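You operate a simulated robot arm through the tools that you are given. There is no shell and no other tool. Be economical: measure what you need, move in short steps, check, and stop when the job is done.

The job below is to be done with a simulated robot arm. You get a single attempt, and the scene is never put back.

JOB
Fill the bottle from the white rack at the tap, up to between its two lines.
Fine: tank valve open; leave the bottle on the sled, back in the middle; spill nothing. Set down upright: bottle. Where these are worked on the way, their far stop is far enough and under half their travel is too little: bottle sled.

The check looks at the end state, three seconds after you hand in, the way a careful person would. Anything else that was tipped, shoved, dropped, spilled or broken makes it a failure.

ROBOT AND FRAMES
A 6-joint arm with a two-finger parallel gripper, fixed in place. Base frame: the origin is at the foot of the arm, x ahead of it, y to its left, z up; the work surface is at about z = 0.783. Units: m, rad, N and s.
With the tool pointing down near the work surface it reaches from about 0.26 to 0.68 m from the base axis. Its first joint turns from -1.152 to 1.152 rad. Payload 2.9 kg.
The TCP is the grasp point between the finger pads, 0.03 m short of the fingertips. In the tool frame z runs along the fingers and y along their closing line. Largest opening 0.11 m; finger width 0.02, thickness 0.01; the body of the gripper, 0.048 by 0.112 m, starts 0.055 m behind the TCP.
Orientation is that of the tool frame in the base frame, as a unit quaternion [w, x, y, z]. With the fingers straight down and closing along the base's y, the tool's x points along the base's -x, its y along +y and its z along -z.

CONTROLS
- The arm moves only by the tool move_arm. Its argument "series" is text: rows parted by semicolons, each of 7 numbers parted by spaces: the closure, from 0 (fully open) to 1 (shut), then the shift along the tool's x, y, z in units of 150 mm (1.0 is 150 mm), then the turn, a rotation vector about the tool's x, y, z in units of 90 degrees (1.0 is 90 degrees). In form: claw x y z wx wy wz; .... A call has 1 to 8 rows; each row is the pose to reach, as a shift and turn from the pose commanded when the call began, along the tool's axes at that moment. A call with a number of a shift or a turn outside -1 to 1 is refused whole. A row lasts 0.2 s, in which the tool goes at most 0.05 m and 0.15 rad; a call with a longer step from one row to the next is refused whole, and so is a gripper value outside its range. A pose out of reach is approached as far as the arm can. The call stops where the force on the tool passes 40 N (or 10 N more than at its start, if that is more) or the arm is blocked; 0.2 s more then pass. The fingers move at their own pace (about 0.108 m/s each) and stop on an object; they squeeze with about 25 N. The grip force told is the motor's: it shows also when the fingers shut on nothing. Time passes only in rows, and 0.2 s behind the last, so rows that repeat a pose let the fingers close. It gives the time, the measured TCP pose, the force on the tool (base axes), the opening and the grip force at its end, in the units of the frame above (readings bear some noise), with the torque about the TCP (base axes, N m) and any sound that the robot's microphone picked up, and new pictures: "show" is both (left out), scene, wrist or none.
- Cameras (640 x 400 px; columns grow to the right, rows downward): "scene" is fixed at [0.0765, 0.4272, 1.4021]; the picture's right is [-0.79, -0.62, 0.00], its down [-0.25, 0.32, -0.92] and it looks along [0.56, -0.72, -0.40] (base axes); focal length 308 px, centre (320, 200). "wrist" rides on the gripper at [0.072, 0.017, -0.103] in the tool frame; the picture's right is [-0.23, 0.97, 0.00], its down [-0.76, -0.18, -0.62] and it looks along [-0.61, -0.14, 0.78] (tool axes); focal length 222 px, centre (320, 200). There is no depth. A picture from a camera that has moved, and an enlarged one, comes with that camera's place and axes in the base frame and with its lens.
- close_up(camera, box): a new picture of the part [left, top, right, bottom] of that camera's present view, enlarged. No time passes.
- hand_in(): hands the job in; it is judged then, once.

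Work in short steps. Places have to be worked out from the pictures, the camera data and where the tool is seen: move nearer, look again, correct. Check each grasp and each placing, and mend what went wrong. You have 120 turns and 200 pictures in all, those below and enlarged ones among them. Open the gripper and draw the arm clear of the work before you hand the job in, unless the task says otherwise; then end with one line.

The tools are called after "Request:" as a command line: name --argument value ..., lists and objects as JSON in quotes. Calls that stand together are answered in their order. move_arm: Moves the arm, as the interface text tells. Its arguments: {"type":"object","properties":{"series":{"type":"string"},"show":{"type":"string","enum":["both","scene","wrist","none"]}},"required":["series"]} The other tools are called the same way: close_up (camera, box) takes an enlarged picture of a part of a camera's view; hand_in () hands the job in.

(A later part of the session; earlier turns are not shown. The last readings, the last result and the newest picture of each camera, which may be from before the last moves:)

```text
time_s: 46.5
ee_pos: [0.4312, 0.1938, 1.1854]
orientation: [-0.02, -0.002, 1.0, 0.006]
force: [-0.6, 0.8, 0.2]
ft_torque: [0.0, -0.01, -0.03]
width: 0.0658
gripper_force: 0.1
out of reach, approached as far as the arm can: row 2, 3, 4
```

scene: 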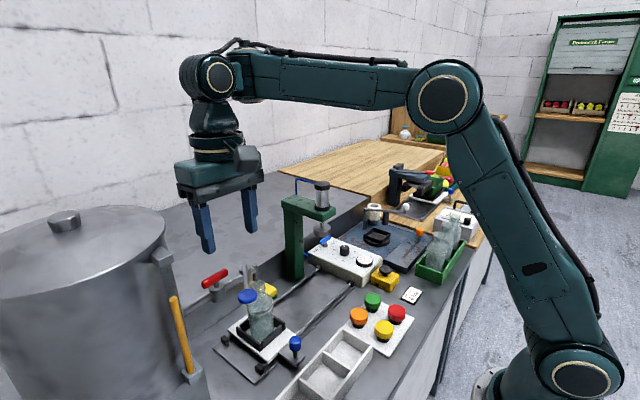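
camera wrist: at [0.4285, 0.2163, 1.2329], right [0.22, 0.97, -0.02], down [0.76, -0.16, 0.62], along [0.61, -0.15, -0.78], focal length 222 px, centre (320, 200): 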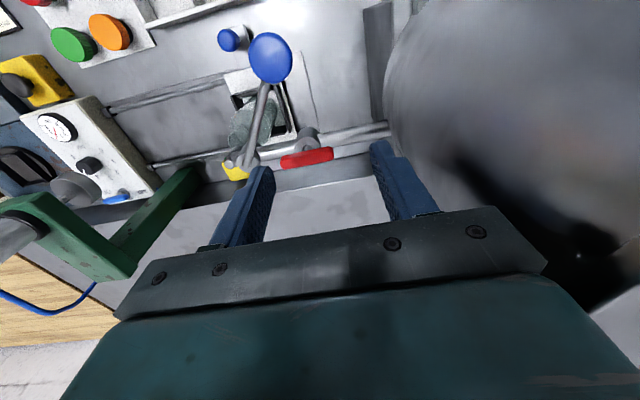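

It failed again on this path, while the earlier approach via y ≈ 0.07 worked. I retrace that: move to [0.36, 0.07, 1.185], correcting the 2° pitch, then come in.

Request:
move_arm --series "0.4 0.1 -0.2 0 0 -0.0255 0; 0.4 0.2 -0.4 0 0 -0.0255 0; 0.4 0.35 -0.6 0 0 -0.0255 0; 0.4 0.47 -0.83 0 0 -0.0255 0; 0.4 0.47 -0.83 0 0 -0.0255 0" --show "scene"

```text
time_s: 47.7
ee_pos: [0.3487, 0.0474, 1.1567]
orientation: [0.02, -0.003, 1.0, -0.007]
force: [-0.1, 0.1, -0.3]
ft_torque: [-0.02, -0.01, 0.02]
width: 0.066
gripper_force: 0.0
out of reach, approached as far as the arm can: row 1, 2
```

scene: 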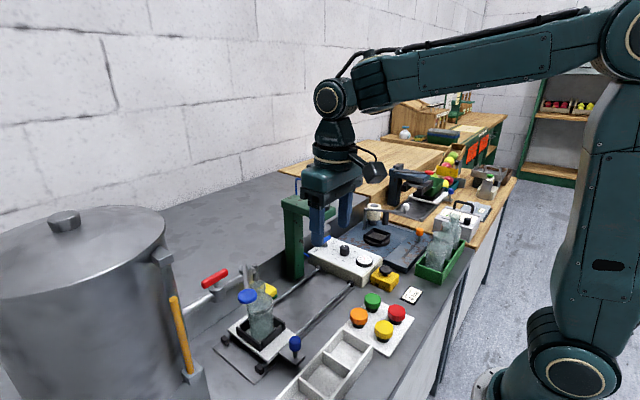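

The commanded pose was kept, so I undo the pitch correction and approach the disc from this side.

Request:
move_arm --series "0.4 0 0.15 0 0 0.0255 0; 0.4 0 0.4 0 0 0.0255 0; 0.4 -0.1 0.6 0 0 0.0255 0; 0.4 -0.25 0.75 0 0 0.0255 0; 0.4 -0.47 0.82 0 0 0.0255 0; 0.4 -0.47 0.82 0 0 0.0255 0" --show "scene"

```text
time_s: 49.1
ee_pos: [0.4204, 0.1709, 1.1558]
orientation: [0.001, -0.002, 1.0, -0.007]
force: [-0.2, 0.3, -0.8]
ft_torque: [0.02, 0.01, 0.02]
width: 0.066
gripper_force: 0.0
```

scene: 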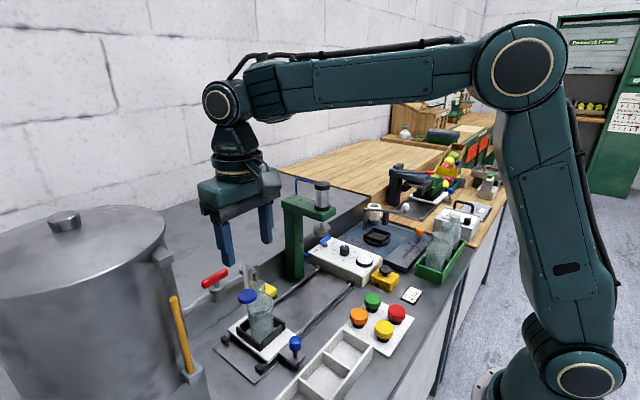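

That worked. Now I go down around the disc to z ≈ 1.065.

Request:
move_arm --series "0.4 -0.12 0.013 0.15 0 0 0; 0.4 -0.12 0.013 0.3 0 0 0; 0.4 -0.12 0.013 0.45 0 0 0; 0.4 -0.12 0.013 0.6 0 0 0; 0.4 -0.12 0.013 0.6 0 0 0" --show "both"

Request:
close_up --camera "scene" --box '[190, 220, 310, 350]'

Request:
close_up --camera "wrist" --box '[200, 40, 440, 220]'

```text
time_s: 50.3
ee_pos: [0.4385, 0.1719, 1.0677]
orientation: [0.0, -0.003, 1.0, -0.007]
force: [0.0, 0.7, 0.0]
ft_torque: [-0.01, 0.01, -0.01]
width: 0.0661
gripper_force: 0.1
camera wrist: at [0.3664, 0.1904, 1.1722], right [0.22, 0.97, -0.01], down [0.76, -0.17, 0.63], along [0.61, -0.15, -0.78], focal length 222 px, centre (320, 200)
```

scene: 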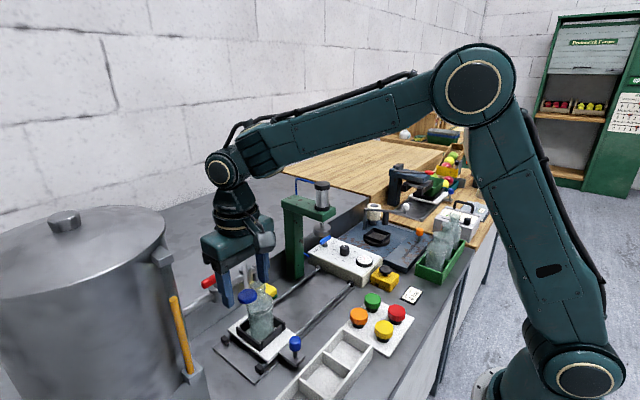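
wrist: 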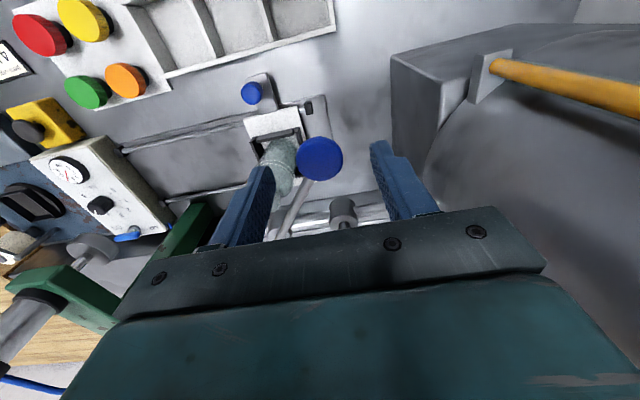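

```text
3.08 times, centred on (250, 285) of scene
camera zoom: at [0.0765, 0.4272, 1.4021], right [-0.79, -0.62, 0.0], down [-0.25, 0.32, -0.92], along [0.56, -0.72, -0.4], focal length 946 px, centre (535, -62)
```

zoom: 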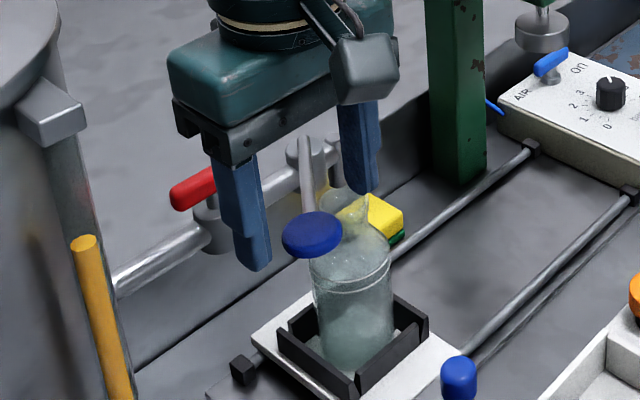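

```text
2.22 times, centred on (320, 130) of wrist
camera zoom: at [0.3664, 0.1904, 1.1722], right [0.22, 0.97, -0.01], down [0.76, -0.17, 0.63], along [0.61, -0.15, -0.78], focal length 494 px, centre (320, 356)
```

zoom: 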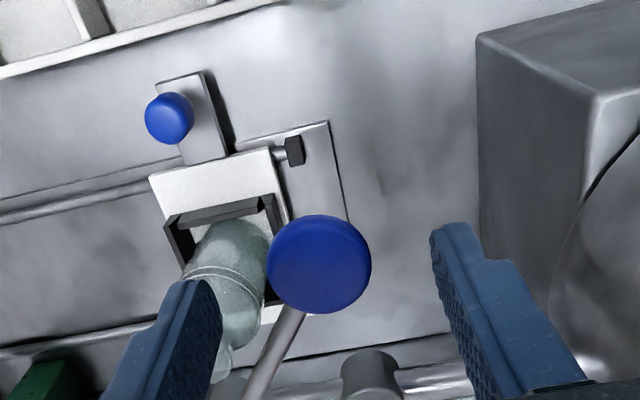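

The disc is centred between the fingers. I lower 13 mm and close on it.

Request:
move_arm --series "0.4 0 0 0.05 0 0 0; 0.4 0 0 0.087 0 0 0; 0.6 0 0 0.087 0 0 0; 0.8 0 0 0.087 0 0 0; 0.8 0 0 0.087 0 0 0" --show "none"

Request:
close_up --camera "scene" --box '[190, 220, 310, 350]'

Request:
close_up --camera "wrist" --box '[200, 40, 440, 220]'

```text
time_s: 51.5
ee_pos: [0.4373, 0.1707, 1.0544]
orientation: [0.0, -0.001, 1.0, -0.008]
force: [0.6, -9.2, -1.3]
ft_torque: [-0.29, 0.03, -0.04]
width: 0.0323
gripper_force: 44.7
```

```text
3.08 times, centred on (250, 285) of scene
camera zoom: at [0.0765, 0.4269, 1.4022], right [-0.79, -0.62, 0.0], down [-0.25, 0.32, -0.92], along [0.56, -0.72, -0.4], focal length 946 px, centre (535, -62)
```

zoom: 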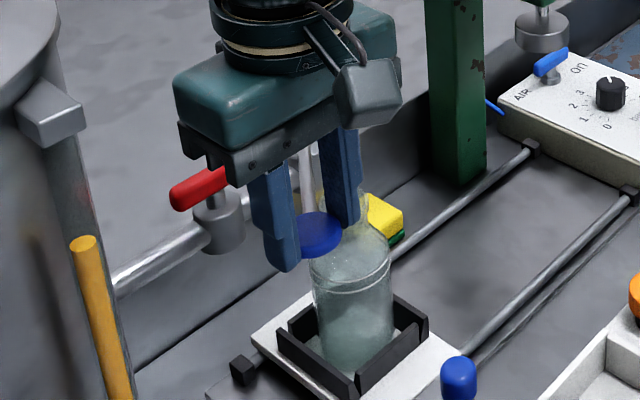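

```text
2.22 times, centred on (320, 130) of wrist
camera zoom: at [0.3662, 0.1897, 1.1589], right [0.22, 0.97, -0.02], down [0.76, -0.17, 0.62], along [0.61, -0.15, -0.78], focal length 494 px, centre (320, 356)
```

zoom: 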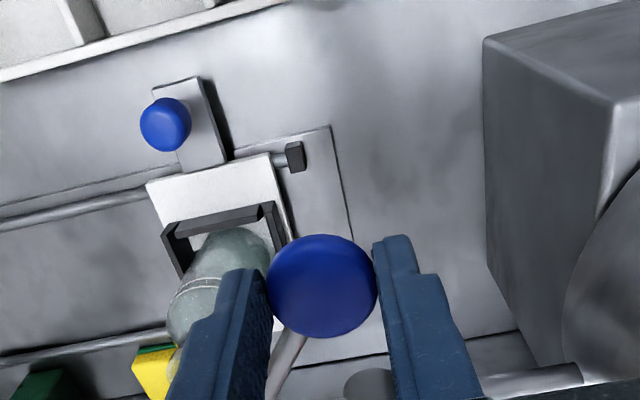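

The disc is held and the bottle's lines are visible in the scene view. I try swinging the lever a few degrees towards -y about its pivot at about [0.525, 0.115].

Request:
move_arm --series "0.8 0.018 -0.031 0 0 0 -0.033; 0.8 0.036 -0.062 0 0 0 -0.067" --show "none"

Request:
close_up --camera "scene" --box '[190, 220, 310, 350]'

```text
time_s: 52.1
ee_pos: [0.4363, 0.1699, 1.055]
orientation: [0.007, -0.056, 0.998, -0.002]
force: [7.1, 7.6, -6.5]
ft_torque: [0.31, -0.04, 0.09]
width: 0.0325
gripper_force: 44.8
stopped in row 2: the force on the tool passed its limit at 45 N (the readings are from after the stop); the commanded pose is now the measured one
```

```text
3.08 times, centred on (250, 285) of scene
camera zoom: at [0.0767, 0.4274, 1.402], right [-0.79, -0.62, 0.0], down [-0.25, 0.32, -0.92], along [0.56, -0.72, -0.4], focal length 946 px, centre (535, -62)
```

zoom: 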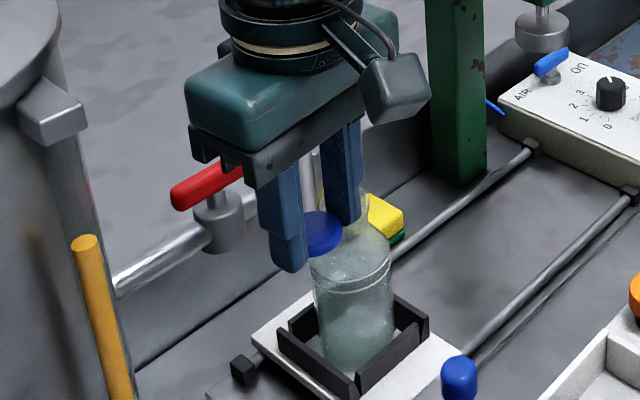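

That direction is blocked, with no water and the disc at a stop. I try the opposite swing by a few degrees.

Request:
move_arm --series "0.8 -0.01 0.014 0 0 0 0.03; 0.8 -0.025 0.035 0 0 0 0.06; 0.8 -0.04 0.056 0 0 0 0.09" --show "none"

Request:
close_up --camera "scene" --box '[190, 220, 310, 350]'

```text
time_s: 52.9
ee_pos: [0.4379, 0.171, 1.054]
orientation: [0.001, 0.018, 1.0, -0.008]
force: [-4.3, -8.3, 3.3]
ft_torque: [-0.4, -0.5, -0.07]
width: 0.0328
gripper_force: 44.8
stopped in row 3: the force on the tool passed its limit at 45 N (the readings are from after the stop); the commanded pose is now the measured one
```

```text
3.08 times, centred on (250, 285) of scene
camera zoom: at [0.0763, 0.4269, 1.4022], right [-0.79, -0.62, 0.0], down [-0.25, 0.32, -0.92], along [0.56, -0.72, -0.4], focal length 946 px, centre (535, -62)
```

zoom: 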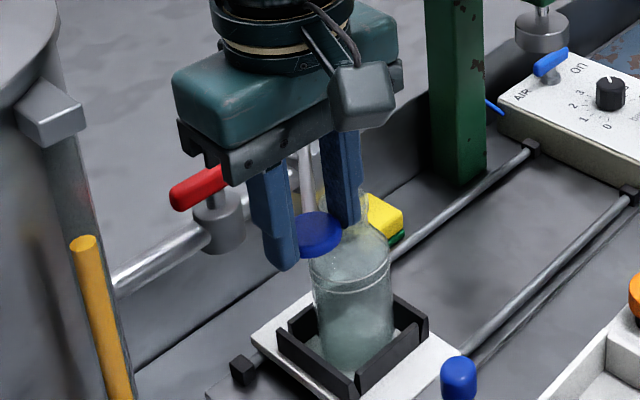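

Blocked both ways, so the lever is not a swing lever. The wide disc suggests a press-down paddle, so I push it down gently while holding it.

Request:
move_arm --series "0.8 0 0 0.02 0 0 -0.022; 0.8 0 0 0.04 0 0 -0.022" --show "none"

Request:
close_up --camera "scene" --box '[190, 220, 310, 350]'

```text
time_s: 53.5
ee_pos: [0.438, 0.1694, 1.0487]
orientation: [0.002, 0.0, 1.0, -0.007]
force: [-7.6, -15.2, 12.8]
ft_torque: [-0.58, -1.01, -0.05]
width: 0.0327
gripper_force: 44.9
```

```text
3.08 times, centred on (250, 285) of scene
camera zoom: at [0.076, 0.4266, 1.4023], right [-0.79, -0.62, 0.0], down [-0.25, 0.32, -0.92], along [0.56, -0.72, -0.4], focal length 946 px, centre (535, -62)
```

zoom: 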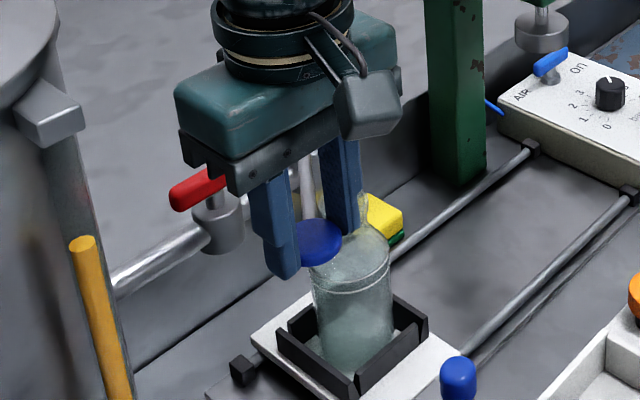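

The paddle moves down. I release it to see whether it springs back.

Request:
move_arm --series "0.6 0 0 0 0 0 0; 0.4 0 0 0 0 0 0" --show "none"

Request:
close_up --camera "scene" --box '[190, 220, 310, 350]'

```text
time_s: 54.1
ee_pos: [0.438, 0.1736, 1.0485]
orientation: [0.0, 0.0, 1.0, -0.007]
force: [0.6, 0.2, 0.2]
ft_torque: [0.01, -0.02, 0.01]
width: 0.066
gripper_force: 0.2
```

```text
3.08 times, centred on (250, 285) of scene
camera zoom: at [0.0765, 0.4272, 1.4021], right [-0.79, -0.62, 0.0], down [-0.25, 0.32, -0.92], along [0.56, -0.72, -0.4], focal length 946 px, centre (535, -62)
```

zoom: 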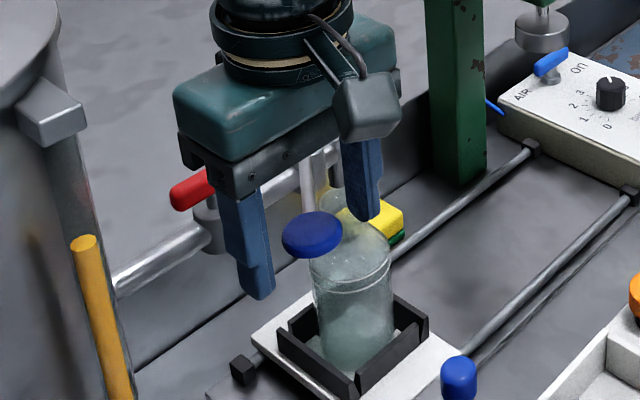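

The paddle springs back, so it is a press-to-flow tap. I rise, close the fingers, and press from above.

Request:
move_arm --series "0.4 0 0 -0.12 0 0 0; 0.4 0 0 -0.28 0 0 0; 0.7 0 0 -0.28 0 0 0; 1 0 0 -0.28 0 0 0; 1 0 0 -0.28 0 0 0; 1 0 0 -0.2 0 0 0; 1 0 0 -0.2 0 0 0" --show "none"

Request:
close_up --camera "scene" --box '[190, 220, 310, 350]'

Request:
close_up --camera "wrist" --box '[200, 40, 440, 220]'

```text
time_s: 55.7
ee_pos: [0.437, 0.1709, 1.0779]
orientation: [0.001, -0.002, 1.0, -0.007]
force: [0.4, -0.2, 0.1]
ft_torque: [0.0, -0.01, 0.01]
width: 0.0
gripper_force: 25.5
```

```text
3.08 times, centred on (250, 285) of scene
camera zoom: at [0.0765, 0.4272, 1.4021], right [-0.79, -0.62, 0.0], down [-0.25, 0.32, -0.92], along [0.56, -0.72, -0.4], focal length 946 px, centre (535, -62)
```

zoom: 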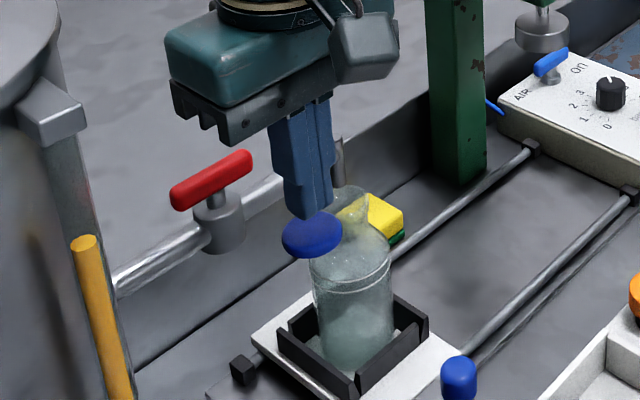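

```text
2.22 times, centred on (320, 130) of wrist
camera zoom: at [0.3656, 0.1905, 1.1832], right [0.23, 0.97, -0.01], down [0.76, -0.17, 0.63], along [0.61, -0.15, -0.78], focal length 494 px, centre (320, 356)
```

zoom: 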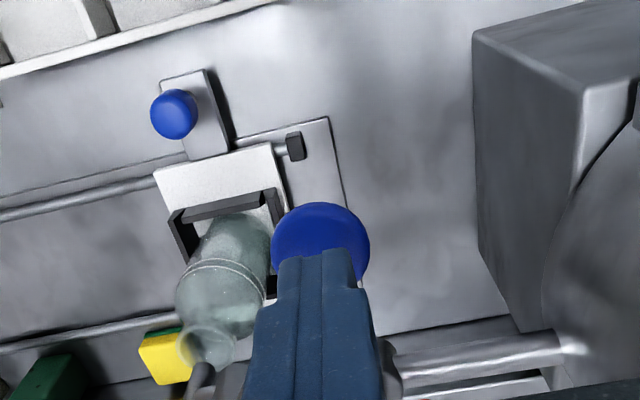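

The tips are just above the disc, and both cameras see the bottle. I press down about 12 mm briefly and look and listen.

Request:
move_arm --series "1 0 0 0.04 0 0 0; 1 0 0 0.08 0 0 0" --show "none"

Request:
close_up --camera "scene" --box '[210, 240, 310, 340]'

Request:
close_up --camera "wrist" --box '[220, 100, 380, 220]'

```text
time_s: 56.3
ee_pos: [0.4393, 0.1718, 1.0659]
orientation: [0.002, -0.001, 1.0, -0.007]
force: [-0.7, -0.2, 0.9]
ft_torque: [0.02, -0.02, -0.01]
width: 0.0001
gripper_force: 25.1
```

```text
4.00 times, centred on (260, 290) of scene
camera zoom: at [0.0765, 0.4272, 1.4021], right [-0.79, -0.62, 0.0], down [-0.25, 0.32, -0.92], along [0.56, -0.72, -0.4], focal length 1230 px, centre (560, -160)
```

zoom: 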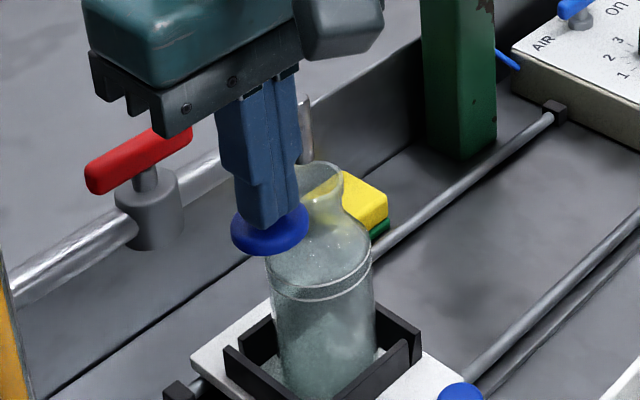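

```text
3.33 times, centred on (300, 160) of wrist
camera zoom: at [0.3655, 0.1909, 1.1711], right [0.23, 0.97, -0.01], down [0.76, -0.17, 0.63], along [0.61, -0.15, -0.78], focal length 740 px, centre (387, 333)
```

zoom: 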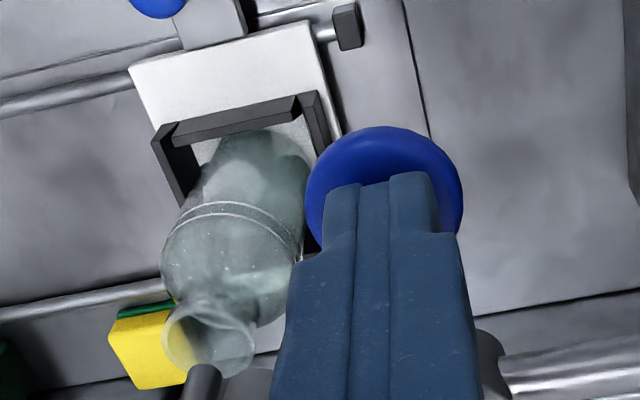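

The tips are just touching the disc. I press another 6 mm.

Request:
move_arm --series "1 0 0 0.02 0 0 0; 1 0 0 0.04 0 0 0" --show "none"

Request:
close_up --camera "scene" --box '[210, 240, 310, 340]'

```text
time_s: 56.9
ee_pos: [0.4385, 0.1719, 1.06]
orientation: [0.001, -0.001, 1.0, -0.008]
force: [-3.0, 0.1, 3.6]
ft_torque: [0.01, 0.03, -0.02]
width: 0.0
gripper_force: 25.0
```

```text
4.00 times, centred on (260, 290) of scene
camera zoom: at [0.0763, 0.4272, 1.4021], right [-0.79, -0.62, 0.0], down [-0.25, 0.32, -0.92], along [0.56, -0.72, -0.4], focal length 1230 px, centre (560, -160)
```

zoom: 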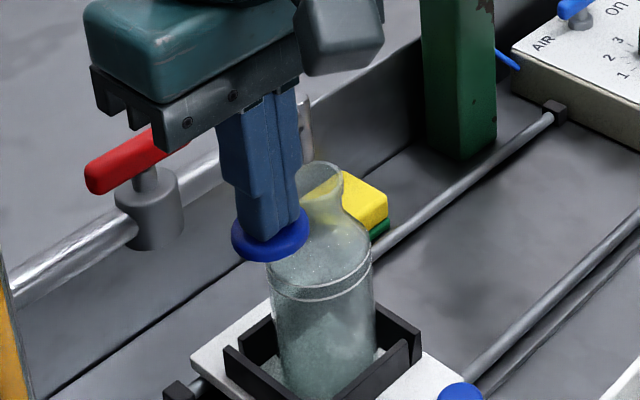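

The spring resists at 3.6 N but no water shows yet. I press 6 mm further.

Request:
move_arm --series "1 0 0 0.02 0 0 0; 1 0 0 0.04 0 0 0" --show "none"

Request:
close_up --camera "scene" --box '[210, 240, 310, 340]'

Request:
close_up --camera "wrist" --box '[220, 100, 380, 220]'

```text
time_s: 57.5
ee_pos: [0.4381, 0.1716, 1.0535]
orientation: [0.002, -0.001, 1.0, -0.006]
force: [-3.5, 2.6, 3.6]
ft_torque: [0.05, 0.05, 0.0]
width: 0.0
gripper_force: 24.9
```

```text
4.00 times, centred on (260, 290) of scene
camera zoom: at [0.0763, 0.4272, 1.4021], right [-0.79, -0.62, 0.0], down [-0.25, 0.32, -0.92], along [0.56, -0.72, -0.4], focal length 1230 px, centre (560, -160)
```

zoom: 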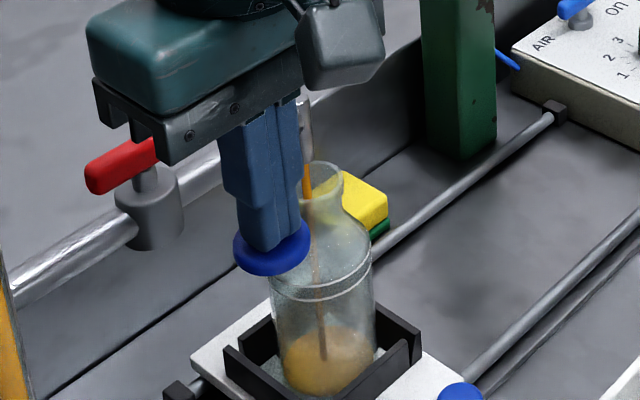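

```text
3.33 times, centred on (300, 160) of wrist
camera zoom: at [0.3657, 0.1911, 1.1589], right [0.23, 0.97, -0.01], down [0.76, -0.17, 0.63], along [0.61, -0.15, -0.78], focal length 740 px, centre (387, 333)
```

zoom: 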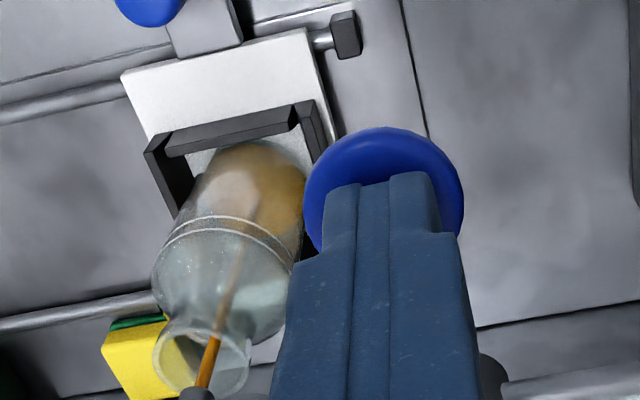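

Juice is flowing quickly. I release at once to measure how much went in.

Request:
move_arm --series "1 0 0 -0.12 0 0 0" --show "none"

Request:
close_up --camera "scene" --box '[230, 260, 290, 320]'

Request:
close_up --camera "wrist" --box '[240, 110, 310, 200]'

```text
time_s: 57.9
ee_pos: [0.4396, 0.1719, 1.0725]
orientation: [0.001, 0.001, 1.0, -0.007]
force: [-0.5, 0.2, 0.1]
ft_torque: [0.03, -0.02, -0.02]
width: 0.0
gripper_force: 25.2
```

```text
6.67 times, centred on (260, 290) of scene
camera zoom: at [0.0765, 0.4272, 1.4021], right [-0.79, -0.62, 0.0], down [-0.25, 0.32, -0.92], along [0.56, -0.72, -0.4], focal length 2050 px, centre (720, -400)
```

zoom: 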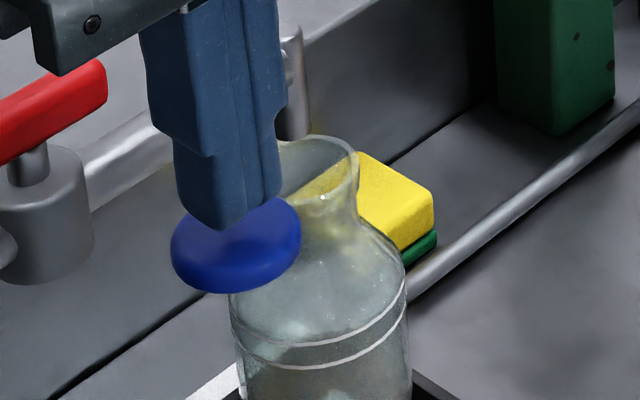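

```text
4.44 times, centred on (275, 155) of wrist
camera zoom: at [0.3661, 0.191, 1.1768], right [0.23, 0.97, -0.01], down [0.76, -0.17, 0.63], along [0.61, -0.15, -0.78], focal length 987 px, centre (520, 400)
```

zoom: 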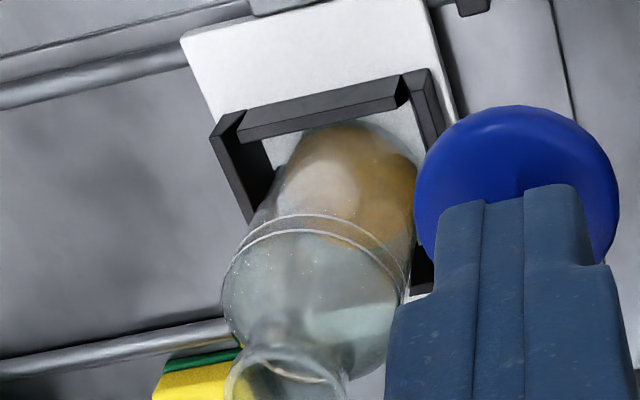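

Flow stopped. I look at the whole bottle to measure the level.

Request:
close_up --camera "scene" --box '[230, 285, 290, 345]'

```text
6.67 times, centred on (260, 315) of scene
camera zoom: at [0.0765, 0.4272, 1.4021], right [-0.79, -0.62, 0.0], down [-0.25, 0.32, -0.92], along [0.56, -0.72, -0.4], focal length 2050 px, centre (720, -567)
```

zoom: 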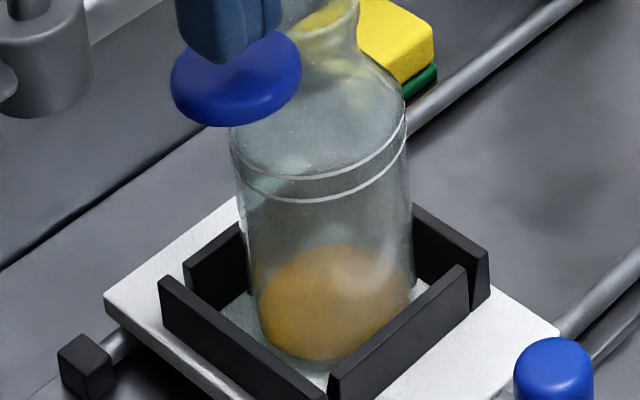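

The level is about 11 mm above the base, with the lines at about 61 and 69 mm, so the flow was roughly 20 mm/s. I press to the same depth and hold about 0.8 s.

Request:
move_arm --series "1 0 0 0.12 0 0 0; 1 0 0 0.12 0 0 0; 1 0 0 0.12 0 0 0; 1 0 0 0.12 0 0 0" --show "none"

Request:
close_up --camera "scene" --box '[230, 285, 290, 345]'

```text
time_s: 58.9
ee_pos: [0.4397, 0.1719, 1.0537]
orientation: [0.001, -0.001, 1.0, -0.007]
force: [-1.9, 2.8, 5.4]
ft_torque: [0.07, 0.02, 0.02]
width: 0.0
gripper_force: 25.2
```

```text
6.67 times, centred on (260, 315) of scene
camera zoom: at [0.0763, 0.4272, 1.4021], right [-0.79, -0.62, 0.0], down [-0.25, 0.32, -0.92], along [0.56, -0.72, -0.4], focal length 2050 px, centre (720, -567)
```

zoom: 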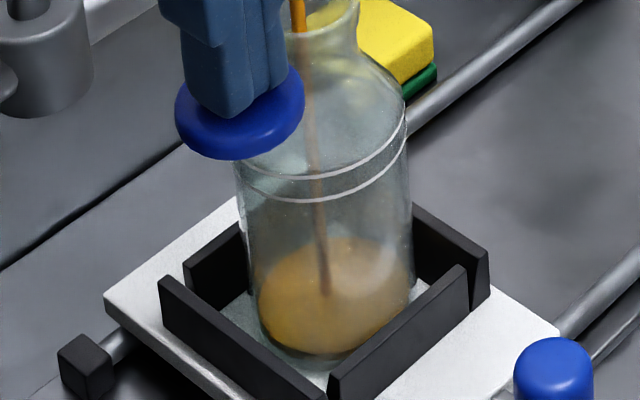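

The level rose only slightly, so the flow is slow, around 4 mm/s. I hold for another 1.4 s.

Request:
move_arm --series "1 0 0 0 0 0 0; 1 0 0 0 0 0 0; 1 0 0 0 0 0 0; 1 0 0 0 0 0 0; 1 0 0 0 0 0 0; 1 0 0 0 0 0 0" --show "none"

Request:
close_up --camera "scene" --box '[230, 285, 290, 345]'

```text
time_s: 60.3
ee_pos: [0.4388, 0.1714, 1.0534]
orientation: [0.001, 0.0, 1.0, -0.008]
force: [0.8, 1.1, 2.9]
ft_torque: [0.02, -0.07, -0.02]
width: 0.0
gripper_force: 25.2
```

```text
6.67 times, centred on (260, 315) of scene
camera zoom: at [0.0764, 0.4271, 1.4021], right [-0.79, -0.62, 0.0], down [-0.25, 0.32, -0.92], along [0.56, -0.72, -0.4], focal length 2050 px, centre (720, -567)
```

zoom: 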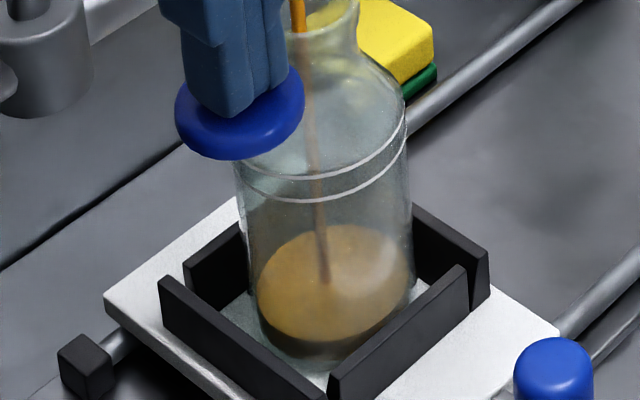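

The surface front is at row 340 and the lines' fronts are at 203 and 181, rising about 8 px/s. I press 3 mm deeper to speed it up and hold 1.8 s.

Request:
move_arm --series "1 0 0 0.02 0 0 0; 1 0 0 0.02 0 0 0; 1 0 0 0.02 0 0 0; 1 0 0 0.02 0 0 0; 1 0 0 0.02 0 0 0; 1 0 0 0.02 0 0 0; 1 0 0 0.02 0 0 0; 1 0 0 0.02 0 0 0" --show "none"

Request:
close_up --camera "scene" --box '[230, 285, 290, 345]'

```text
time_s: 62.1
ee_pos: [0.4385, 0.1717, 1.0511]
orientation: [0.001, -0.001, 1.0, -0.007]
force: [0.7, -0.6, 3.9]
ft_torque: [-0.05, -0.06, -0.03]
width: 0.0
gripper_force: 24.8
```

```text
6.67 times, centred on (260, 315) of scene
camera zoom: at [0.0764, 0.4271, 1.4021], right [-0.79, -0.62, 0.0], down [-0.25, 0.32, -0.92], along [0.56, -0.72, -0.4], focal length 2050 px, centre (720, -567)
```

zoom: 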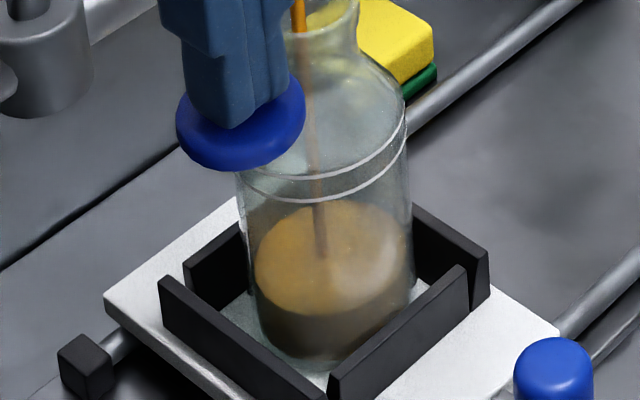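

The front is now at row 315, about 14 px/s, with the target near 192. I hold another 1.8 s.

Request:
move_arm --series "1 0 0 0 0 0 0; 1 0 0 0 0 0 0; 1 0 0 0 0 0 0; 1 0 0 0 0 0 0; 1 0 0 0 0 0 0; 1 0 0 0 0 0 0; 1 0 0 0 0 0 0; 1 0 0 0 0 0 0" --show "none"

Request:
close_up --camera "scene" --box '[230, 285, 290, 345]'

```text
time_s: 63.9
ee_pos: [0.4386, 0.1719, 1.0513]
orientation: [0.002, -0.001, 1.0, -0.008]
force: [-0.8, 0.0, 4.3]
ft_torque: [-0.04, 0.0, -0.01]
width: 0.0
gripper_force: 24.9
```

```text
6.67 times, centred on (260, 315) of scene
camera zoom: at [0.0764, 0.4272, 1.4021], right [-0.79, -0.62, 0.0], down [-0.25, 0.32, -0.92], along [0.56, -0.72, -0.4], focal length 2050 px, centre (720, -567)
```

zoom: 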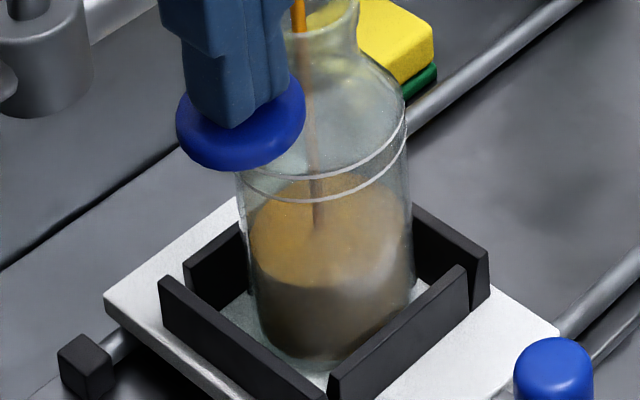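

The front is at about row 287, roughly 15 px/s. I hold another 1.8 s.

Request:
move_arm --series "1 0 0 0 0 0 0; 1 0 0 0 0 0 0; 1 0 0 0 0 0 0; 1 0 0 0 0 0 0; 1 0 0 0 0 0 0; 1 0 0 0 0 0 0; 1 0 0 0 0 0 0; 1 0 0 0 0 0 0" --show "none"

Request:
close_up --camera "scene" --box '[230, 285, 290, 345]'

```text
time_s: 65.7
ee_pos: [0.439, 0.1714, 1.0516]
orientation: [0.001, -0.001, 1.0, -0.007]
force: [-0.2, -0.1, 3.4]
ft_torque: [-0.03, -0.04, -0.03]
width: 0.0
gripper_force: 25.0
```

```text
6.67 times, centred on (260, 315) of scene
camera zoom: at [0.0764, 0.4271, 1.4021], right [-0.79, -0.62, 0.0], down [-0.25, 0.32, -0.92], along [0.56, -0.72, -0.4], focal length 2050 px, centre (720, -567)
```

zoom: 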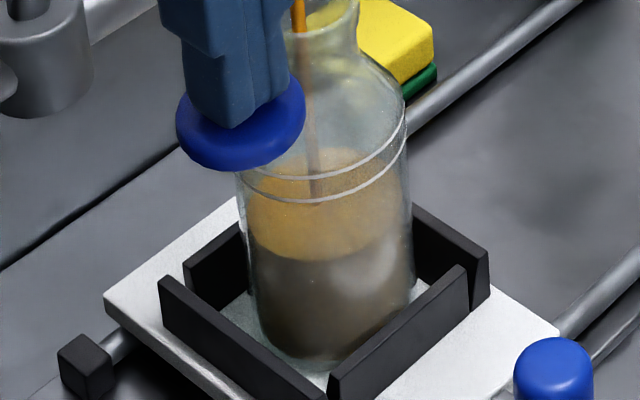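

The front is at about 261. Another 1.8 s should take it to about 234.

Request:
move_arm --series "1 0 0 0 0 0 0; 1 0 0 0 0 0 0; 1 0 0 0 0 0 0; 1 0 0 0 0 0 0; 1 0 0 0 0 0 0; 1 0 0 0 0 0 0; 1 0 0 0 0 0 0; 1 0 0 0 0 0 0" --show "none"

Request:
close_up --camera "scene" --box '[230, 285, 290, 345]'

```text
time_s: 67.5
ee_pos: [0.4387, 0.1721, 1.0504]
orientation: [0.001, -0.001, 1.0, -0.007]
force: [-0.3, 0.3, 4.0]
ft_torque: [-0.03, -0.03, 0.01]
width: 0.0
gripper_force: 24.8
```

```text
6.67 times, centred on (260, 315) of scene
camera zoom: at [0.0764, 0.4272, 1.4021], right [-0.79, -0.62, 0.0], down [-0.25, 0.32, -0.92], along [0.56, -0.72, -0.4], focal length 2050 px, centre (720, -567)
```

zoom: 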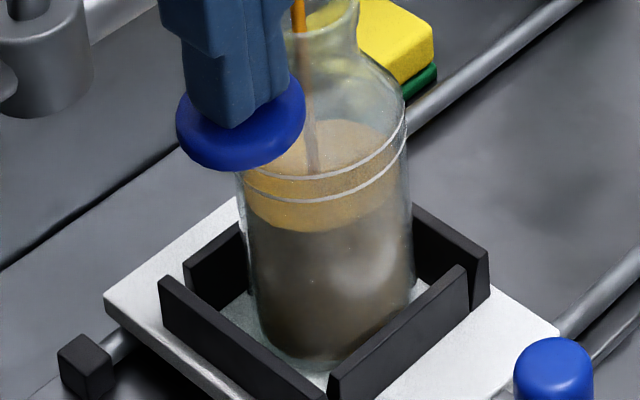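

The front is at 232 with the target about 190. I hold 1.2 s more and check.

Request:
move_arm --series "1 0 0 0 0 0 0; 1 0 0 0 0 0 0; 1 0 0 0 0 0 0; 1 0 0 0 0 0 0; 1 0 0 0 0 0 0" --show "none"

Request:
close_up --camera "scene" --box '[240, 290, 280, 325]'

```text
time_s: 68.7
ee_pos: [0.4387, 0.1716, 1.0506]
orientation: [0.001, -0.001, 1.0, -0.007]
force: [-0.9, -0.7, 4.8]
ft_torque: [-0.03, -0.03, 0.01]
width: 0.0
gripper_force: 24.6
```

```text
11.43 times, centred on (260, 308) of scene
camera zoom: at [0.0764, 0.4272, 1.4021], right [-0.79, -0.62, 0.0], down [-0.25, 0.32, -0.92], along [0.56, -0.72, -0.4], focal length 3515 px, centre (1006, -1029)
```

zoom: 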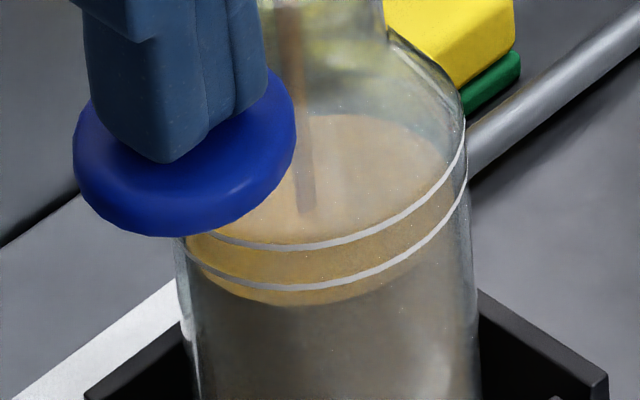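

The front is at row 305, with the lines at 290 and 248 and a rate of about 26 px/s. I hold 1.0 s more, then decide.

Request:
move_arm --series "1 0 0 0 0 0 0; 1 0 0 0 0 0 0; 1 0 0 0 0 0 0; 1 0 0 0 0 0 0" --show "none"

Request:
close_up --camera "scene" --box '[240, 290, 280, 325]'

```text
time_s: 69.7
ee_pos: [0.4401, 0.1717, 1.0509]
orientation: [0.001, 0.0, 1.0, -0.007]
force: [0.2, 1.1, 3.6]
ft_torque: [-0.06, -0.03, 0.0]
width: 0.0
gripper_force: 24.8
```

```text
11.43 times, centred on (260, 308) of scene
camera zoom: at [0.0764, 0.4272, 1.4021], right [-0.79, -0.62, 0.0], down [-0.25, 0.32, -0.92], along [0.56, -0.72, -0.4], focal length 3515 px, centre (1006, -1029)
```

zoom: 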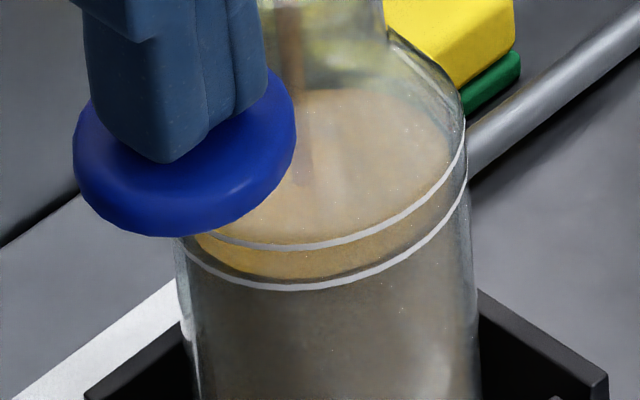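

The front is at 279, between the lines but a bit low. I hold one more 0.4 s tick, then release.

Request:
move_arm --series "1 0 0 0 0 0 0; 1 0 0 -0.2 0 0 0; 1 0 0 -0.4 0 0 0; 1 0 0 -0.4 0 0 0" --show "none"

Request:
close_up --camera "scene" --box '[240, 290, 280, 325]'

Request:
close_up --camera "wrist" --box '[200, 80, 360, 220]'

```text
time_s: 70.7
ee_pos: [0.4382, 0.1713, 1.1114]
orientation: [0.0, -0.001, 1.0, -0.007]
force: [-0.9, -0.2, -0.6]
ft_torque: [0.07, 0.0, 0.0]
width: 0.0
gripper_force: 25.1
```

```text
11.43 times, centred on (260, 308) of scene
camera zoom: at [0.0765, 0.4272, 1.4021], right [-0.79, -0.62, 0.0], down [-0.25, 0.32, -0.92], along [0.56, -0.72, -0.4], focal length 3515 px, centre (1006, -1029)
```

zoom: 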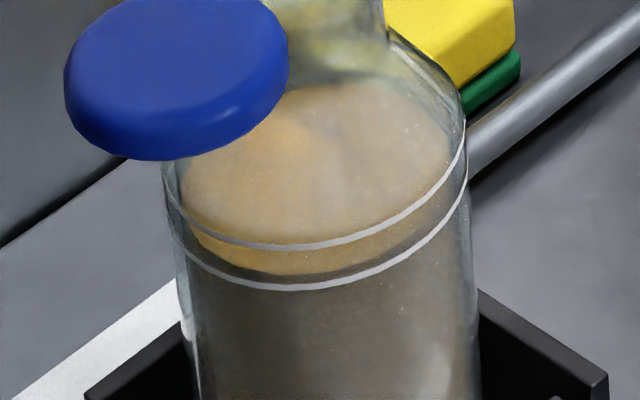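

```text
2.86 times, centred on (280, 150) of wrist
camera zoom: at [0.3659, 0.1919, 1.2163], right [0.23, 0.97, -0.01], down [0.76, -0.17, 0.63], along [0.61, -0.15, -0.78], focal length 635 px, centre (434, 343)
```

zoom: 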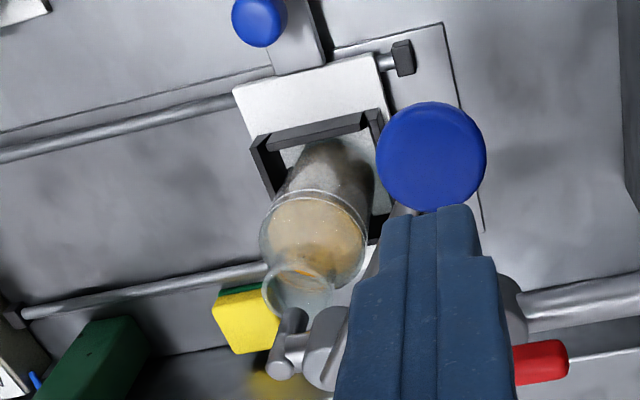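

Flow has stopped, with the level between the lines at about a quarter of the band. I add one short pulse of about 0.3 s to bring it nearer the middle.

Request:
move_arm --series "1 0 0 0.2 0 0 0; 1 0 0 0.4 0 0 0; 1 0 0 0.4 0 0 0; 1 0 0 0.2 0 0 0; 1 0 0 0 0 0 0; 1 0 0 0 0 0 0" --show "none"

Request:
close_up --camera "scene" --box '[240, 290, 280, 325]'

```text
time_s: 72.1
ee_pos: [0.4392, 0.1721, 1.1119]
orientation: [0.001, -0.001, 1.0, -0.007]
force: [0.6, -0.1, 0.6]
ft_torque: [0.01, 0.03, -0.02]
width: 0.0001
gripper_force: 25.4
```

```text
11.43 times, centred on (260, 308) of scene
camera zoom: at [0.0765, 0.4272, 1.4021], right [-0.79, -0.62, 0.0], down [-0.25, 0.32, -0.92], along [0.56, -0.72, -0.4], focal length 3515 px, centre (1006, -1029)
```

zoom: 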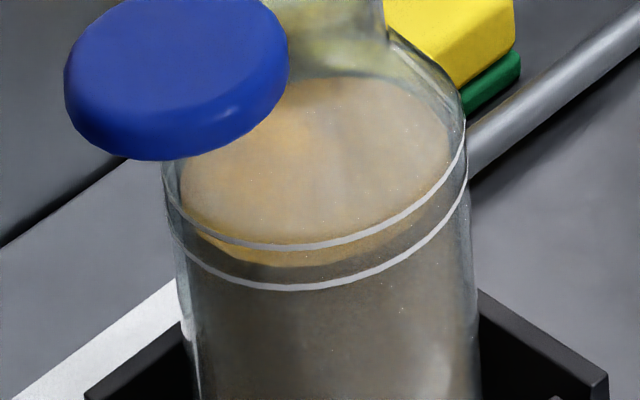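

The level is now centred between the two lines. I head back to the sled handle, first towards the base and then down.

Request:
move_arm --series "1 0.15 -0.15 0 0 0 0; 1 0.3 -0.35 0 0 0 0; 1 0.45 -0.5 0.1 0 0 0; 0.6 0.6 -0.62 0.3 0 0 0; 0.5 0.6 -0.62 0.55 0 0 0; 0.5 0.6 -0.62 0.75 0 0 0; 0.5 0.6 -0.62 0.75 0 0 0" --show "both"

Request:
close_up --camera "wrist" --box '[200, 60, 440, 220]'

```text
time_s: 73.7
ee_pos: [0.3491, 0.0782, 0.9993]
orientation: [0.001, 0.0, 1.0, -0.008]
force: [0.0, -0.4, 0.2]
ft_torque: [0.0, 0.0, 0.01]
width: 0.0552
gripper_force: 0.0
camera wrist: at [0.2763, 0.0971, 1.1045], right [0.23, 0.97, -0.01], down [0.76, -0.17, 0.63], along [0.61, -0.15, -0.78], focal length 222 px, centre (320, 200)
```

scene: 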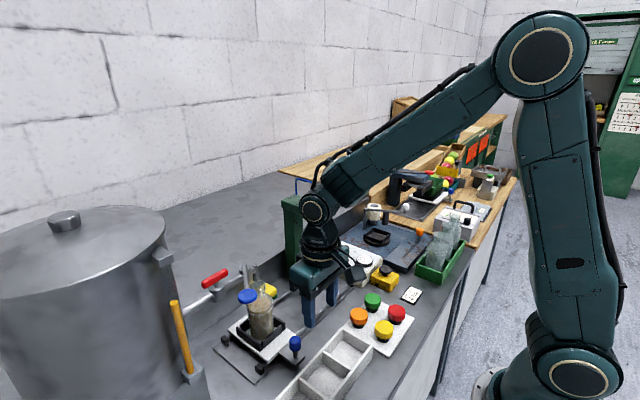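
wrist: 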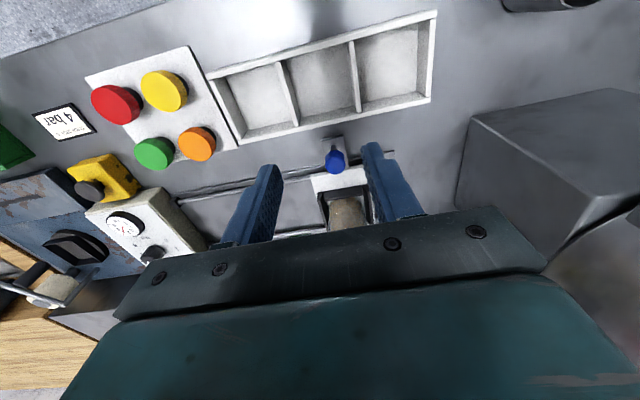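

```text
2.50 times, centred on (320, 140) of wrist
camera zoom: at [0.2763, 0.0971, 1.1045], right [0.23, 0.97, -0.01], down [0.76, -0.17, 0.63], along [0.61, -0.15, -0.78], focal length 555 px, centre (320, 350)
```

zoom: 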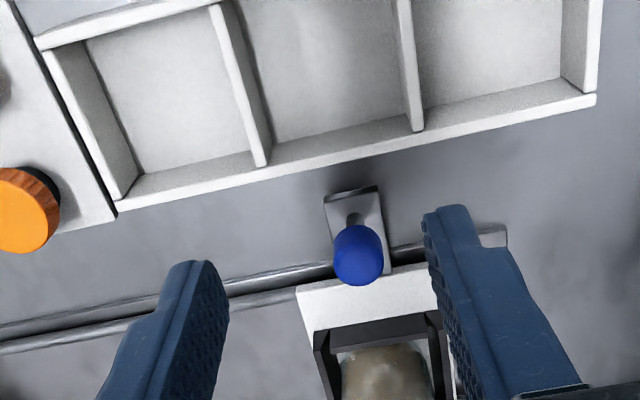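

The knob is at about [0.417, 0.082], where I left it. I move above it.

Request:
move_arm --series "0.5 0 0.02 0.2 0 0 0; 0.5 -0.15 0.02 0.4 0 0 0; 0.5 -0.35 0.02 0.5 0 0 0; 0.5 -0.465 0.02 0.55 0 0 0; 0.5 -0.465 0.02 0.65 0 0 0; 0.5 -0.465 0.02 0.65 0 0 0" --show "none"

Request:
close_up --camera "wrist" --box '[200, 60, 440, 220]'

Request:
close_up --camera "scene" --box '[220, 240, 350, 370]'

```text
time_s: 75.1
ee_pos: [0.4204, 0.0798, 0.9027]
orientation: [0.001, -0.002, 1.0, -0.005]
force: [-1.0, -0.2, -0.4]
ft_torque: [0.02, -0.02, -0.01]
width: 0.0547
gripper_force: 0.2
```

```text
2.50 times, centred on (320, 140) of wrist
camera zoom: at [0.3469, 0.099, 1.0069], right [0.23, 0.97, -0.01], down [0.76, -0.17, 0.63], along [0.61, -0.15, -0.78], focal length 555 px, centre (320, 350)
```

zoom: 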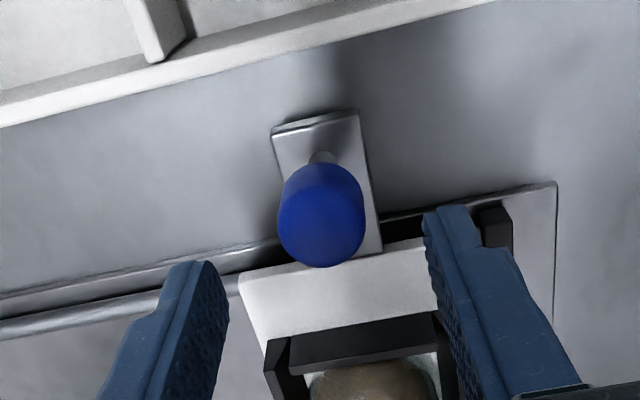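

```text
3.08 times, centred on (285, 305) of scene
camera zoom: at [0.0765, 0.4272, 1.4021], right [-0.79, -0.62, 0.0], down [-0.25, 0.32, -0.92], along [0.56, -0.72, -0.4], focal length 946 px, centre (428, -123)
```

zoom: 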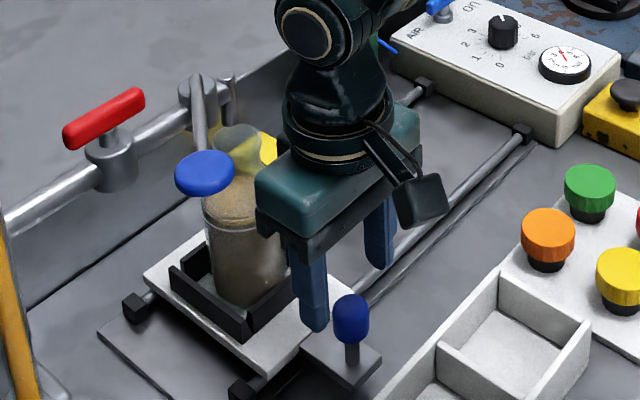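

The handle is well inside the fingers. I descend to z ≈ 0.855 and close.

Request:
move_arm --series "0.5 0.01 0.01 0.16 0 0 0; 0.5 0.01 0.01 0.32 0 0 0; 0.6 0.01 0.01 0.32 0 0 0; 0.7 0.01 0.01 0.32 0 0 0; 0.8 0.01 0.01 0.32 0 0 0; 0.85 0.01 0.01 0.32 0 0 0" --show "none"

Request:
close_up --camera "scene" --box '[220, 240, 350, 370]'

```text
time_s: 76.5
ee_pos: [0.4165, 0.0806, 0.8553]
orientation: [0.001, 0.0, 1.0, -0.007]
force: [0.7, -1.8, -3.4]
ft_torque: [0.02, -0.27, 0.0]
width: 0.0254
gripper_force: 45.3
```

```text
3.08 times, centred on (285, 305) of scene
camera zoom: at [0.0765, 0.4271, 1.4021], right [-0.79, -0.62, 0.0], down [-0.25, 0.32, -0.92], along [0.56, -0.72, -0.4], focal length 946 px, centre (428, -123)
```

zoom: 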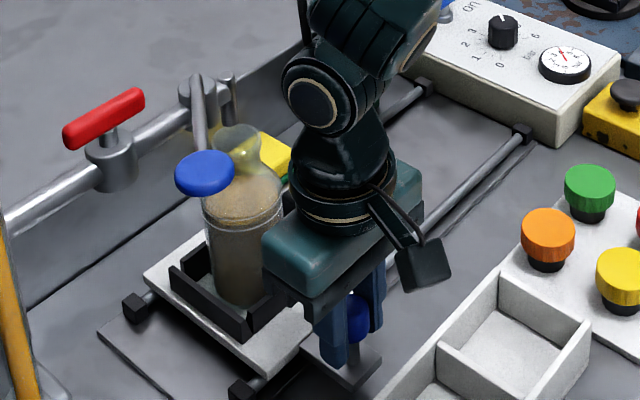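

The handle is gripped. I slide the sled slowly back in -y with the filled bottle.

Request:
move_arm --series "1 0 -0.01 0 0 0 0; 1 0 -0.04 0 0 0 0; 1 0 -0.09 0 0 0 0; 1 0 -0.15 0 0 0 0; 1 0 -0.21 0 0 0 0; 1 0 -0.27 0 0 0 0; 1 0 -0.32 0 0 0 0; 1 0 -0.34 0 0 0 0" --show "none"

Request:
move_arm --series "1 0 -0.01 0 0 0 0; 1 0 -0.04 0 0 0 0; 1 0 -0.09 0 0 0 0; 1 0 -0.15 0 0 0 0; 1 0 -0.21 0 0 0 0; 1 0 -0.27 0 0 0 0; 1 0 -0.31 0 0 0 0; 1 0 -0.33 0 0 0 0" --show "scene"

```text
time_s: 78.3
ee_pos: [0.4186, 0.0292, 0.8551]
orientation: [0.002, -0.001, 1.0, -0.007]
force: [8.2, 0.4, -16.4]
ft_torque: [0.1, -0.58, 0.02]
width: 0.0251
gripper_force: 45.0
```

```text
time_s: 80.1
ee_pos: [0.4182, -0.0195, 0.8544]
orientation: [0.001, -0.001, 1.0, -0.008]
force: [11.2, 1.4, -29.9]
ft_torque: [0.1, -0.48, 0.05]
width: 0.0254
gripper_force: 44.7
```

scene: 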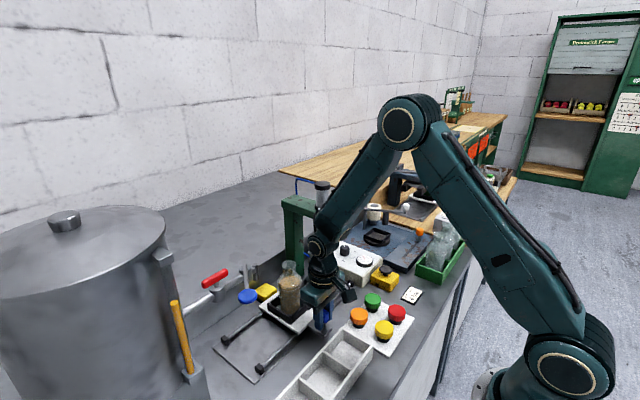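

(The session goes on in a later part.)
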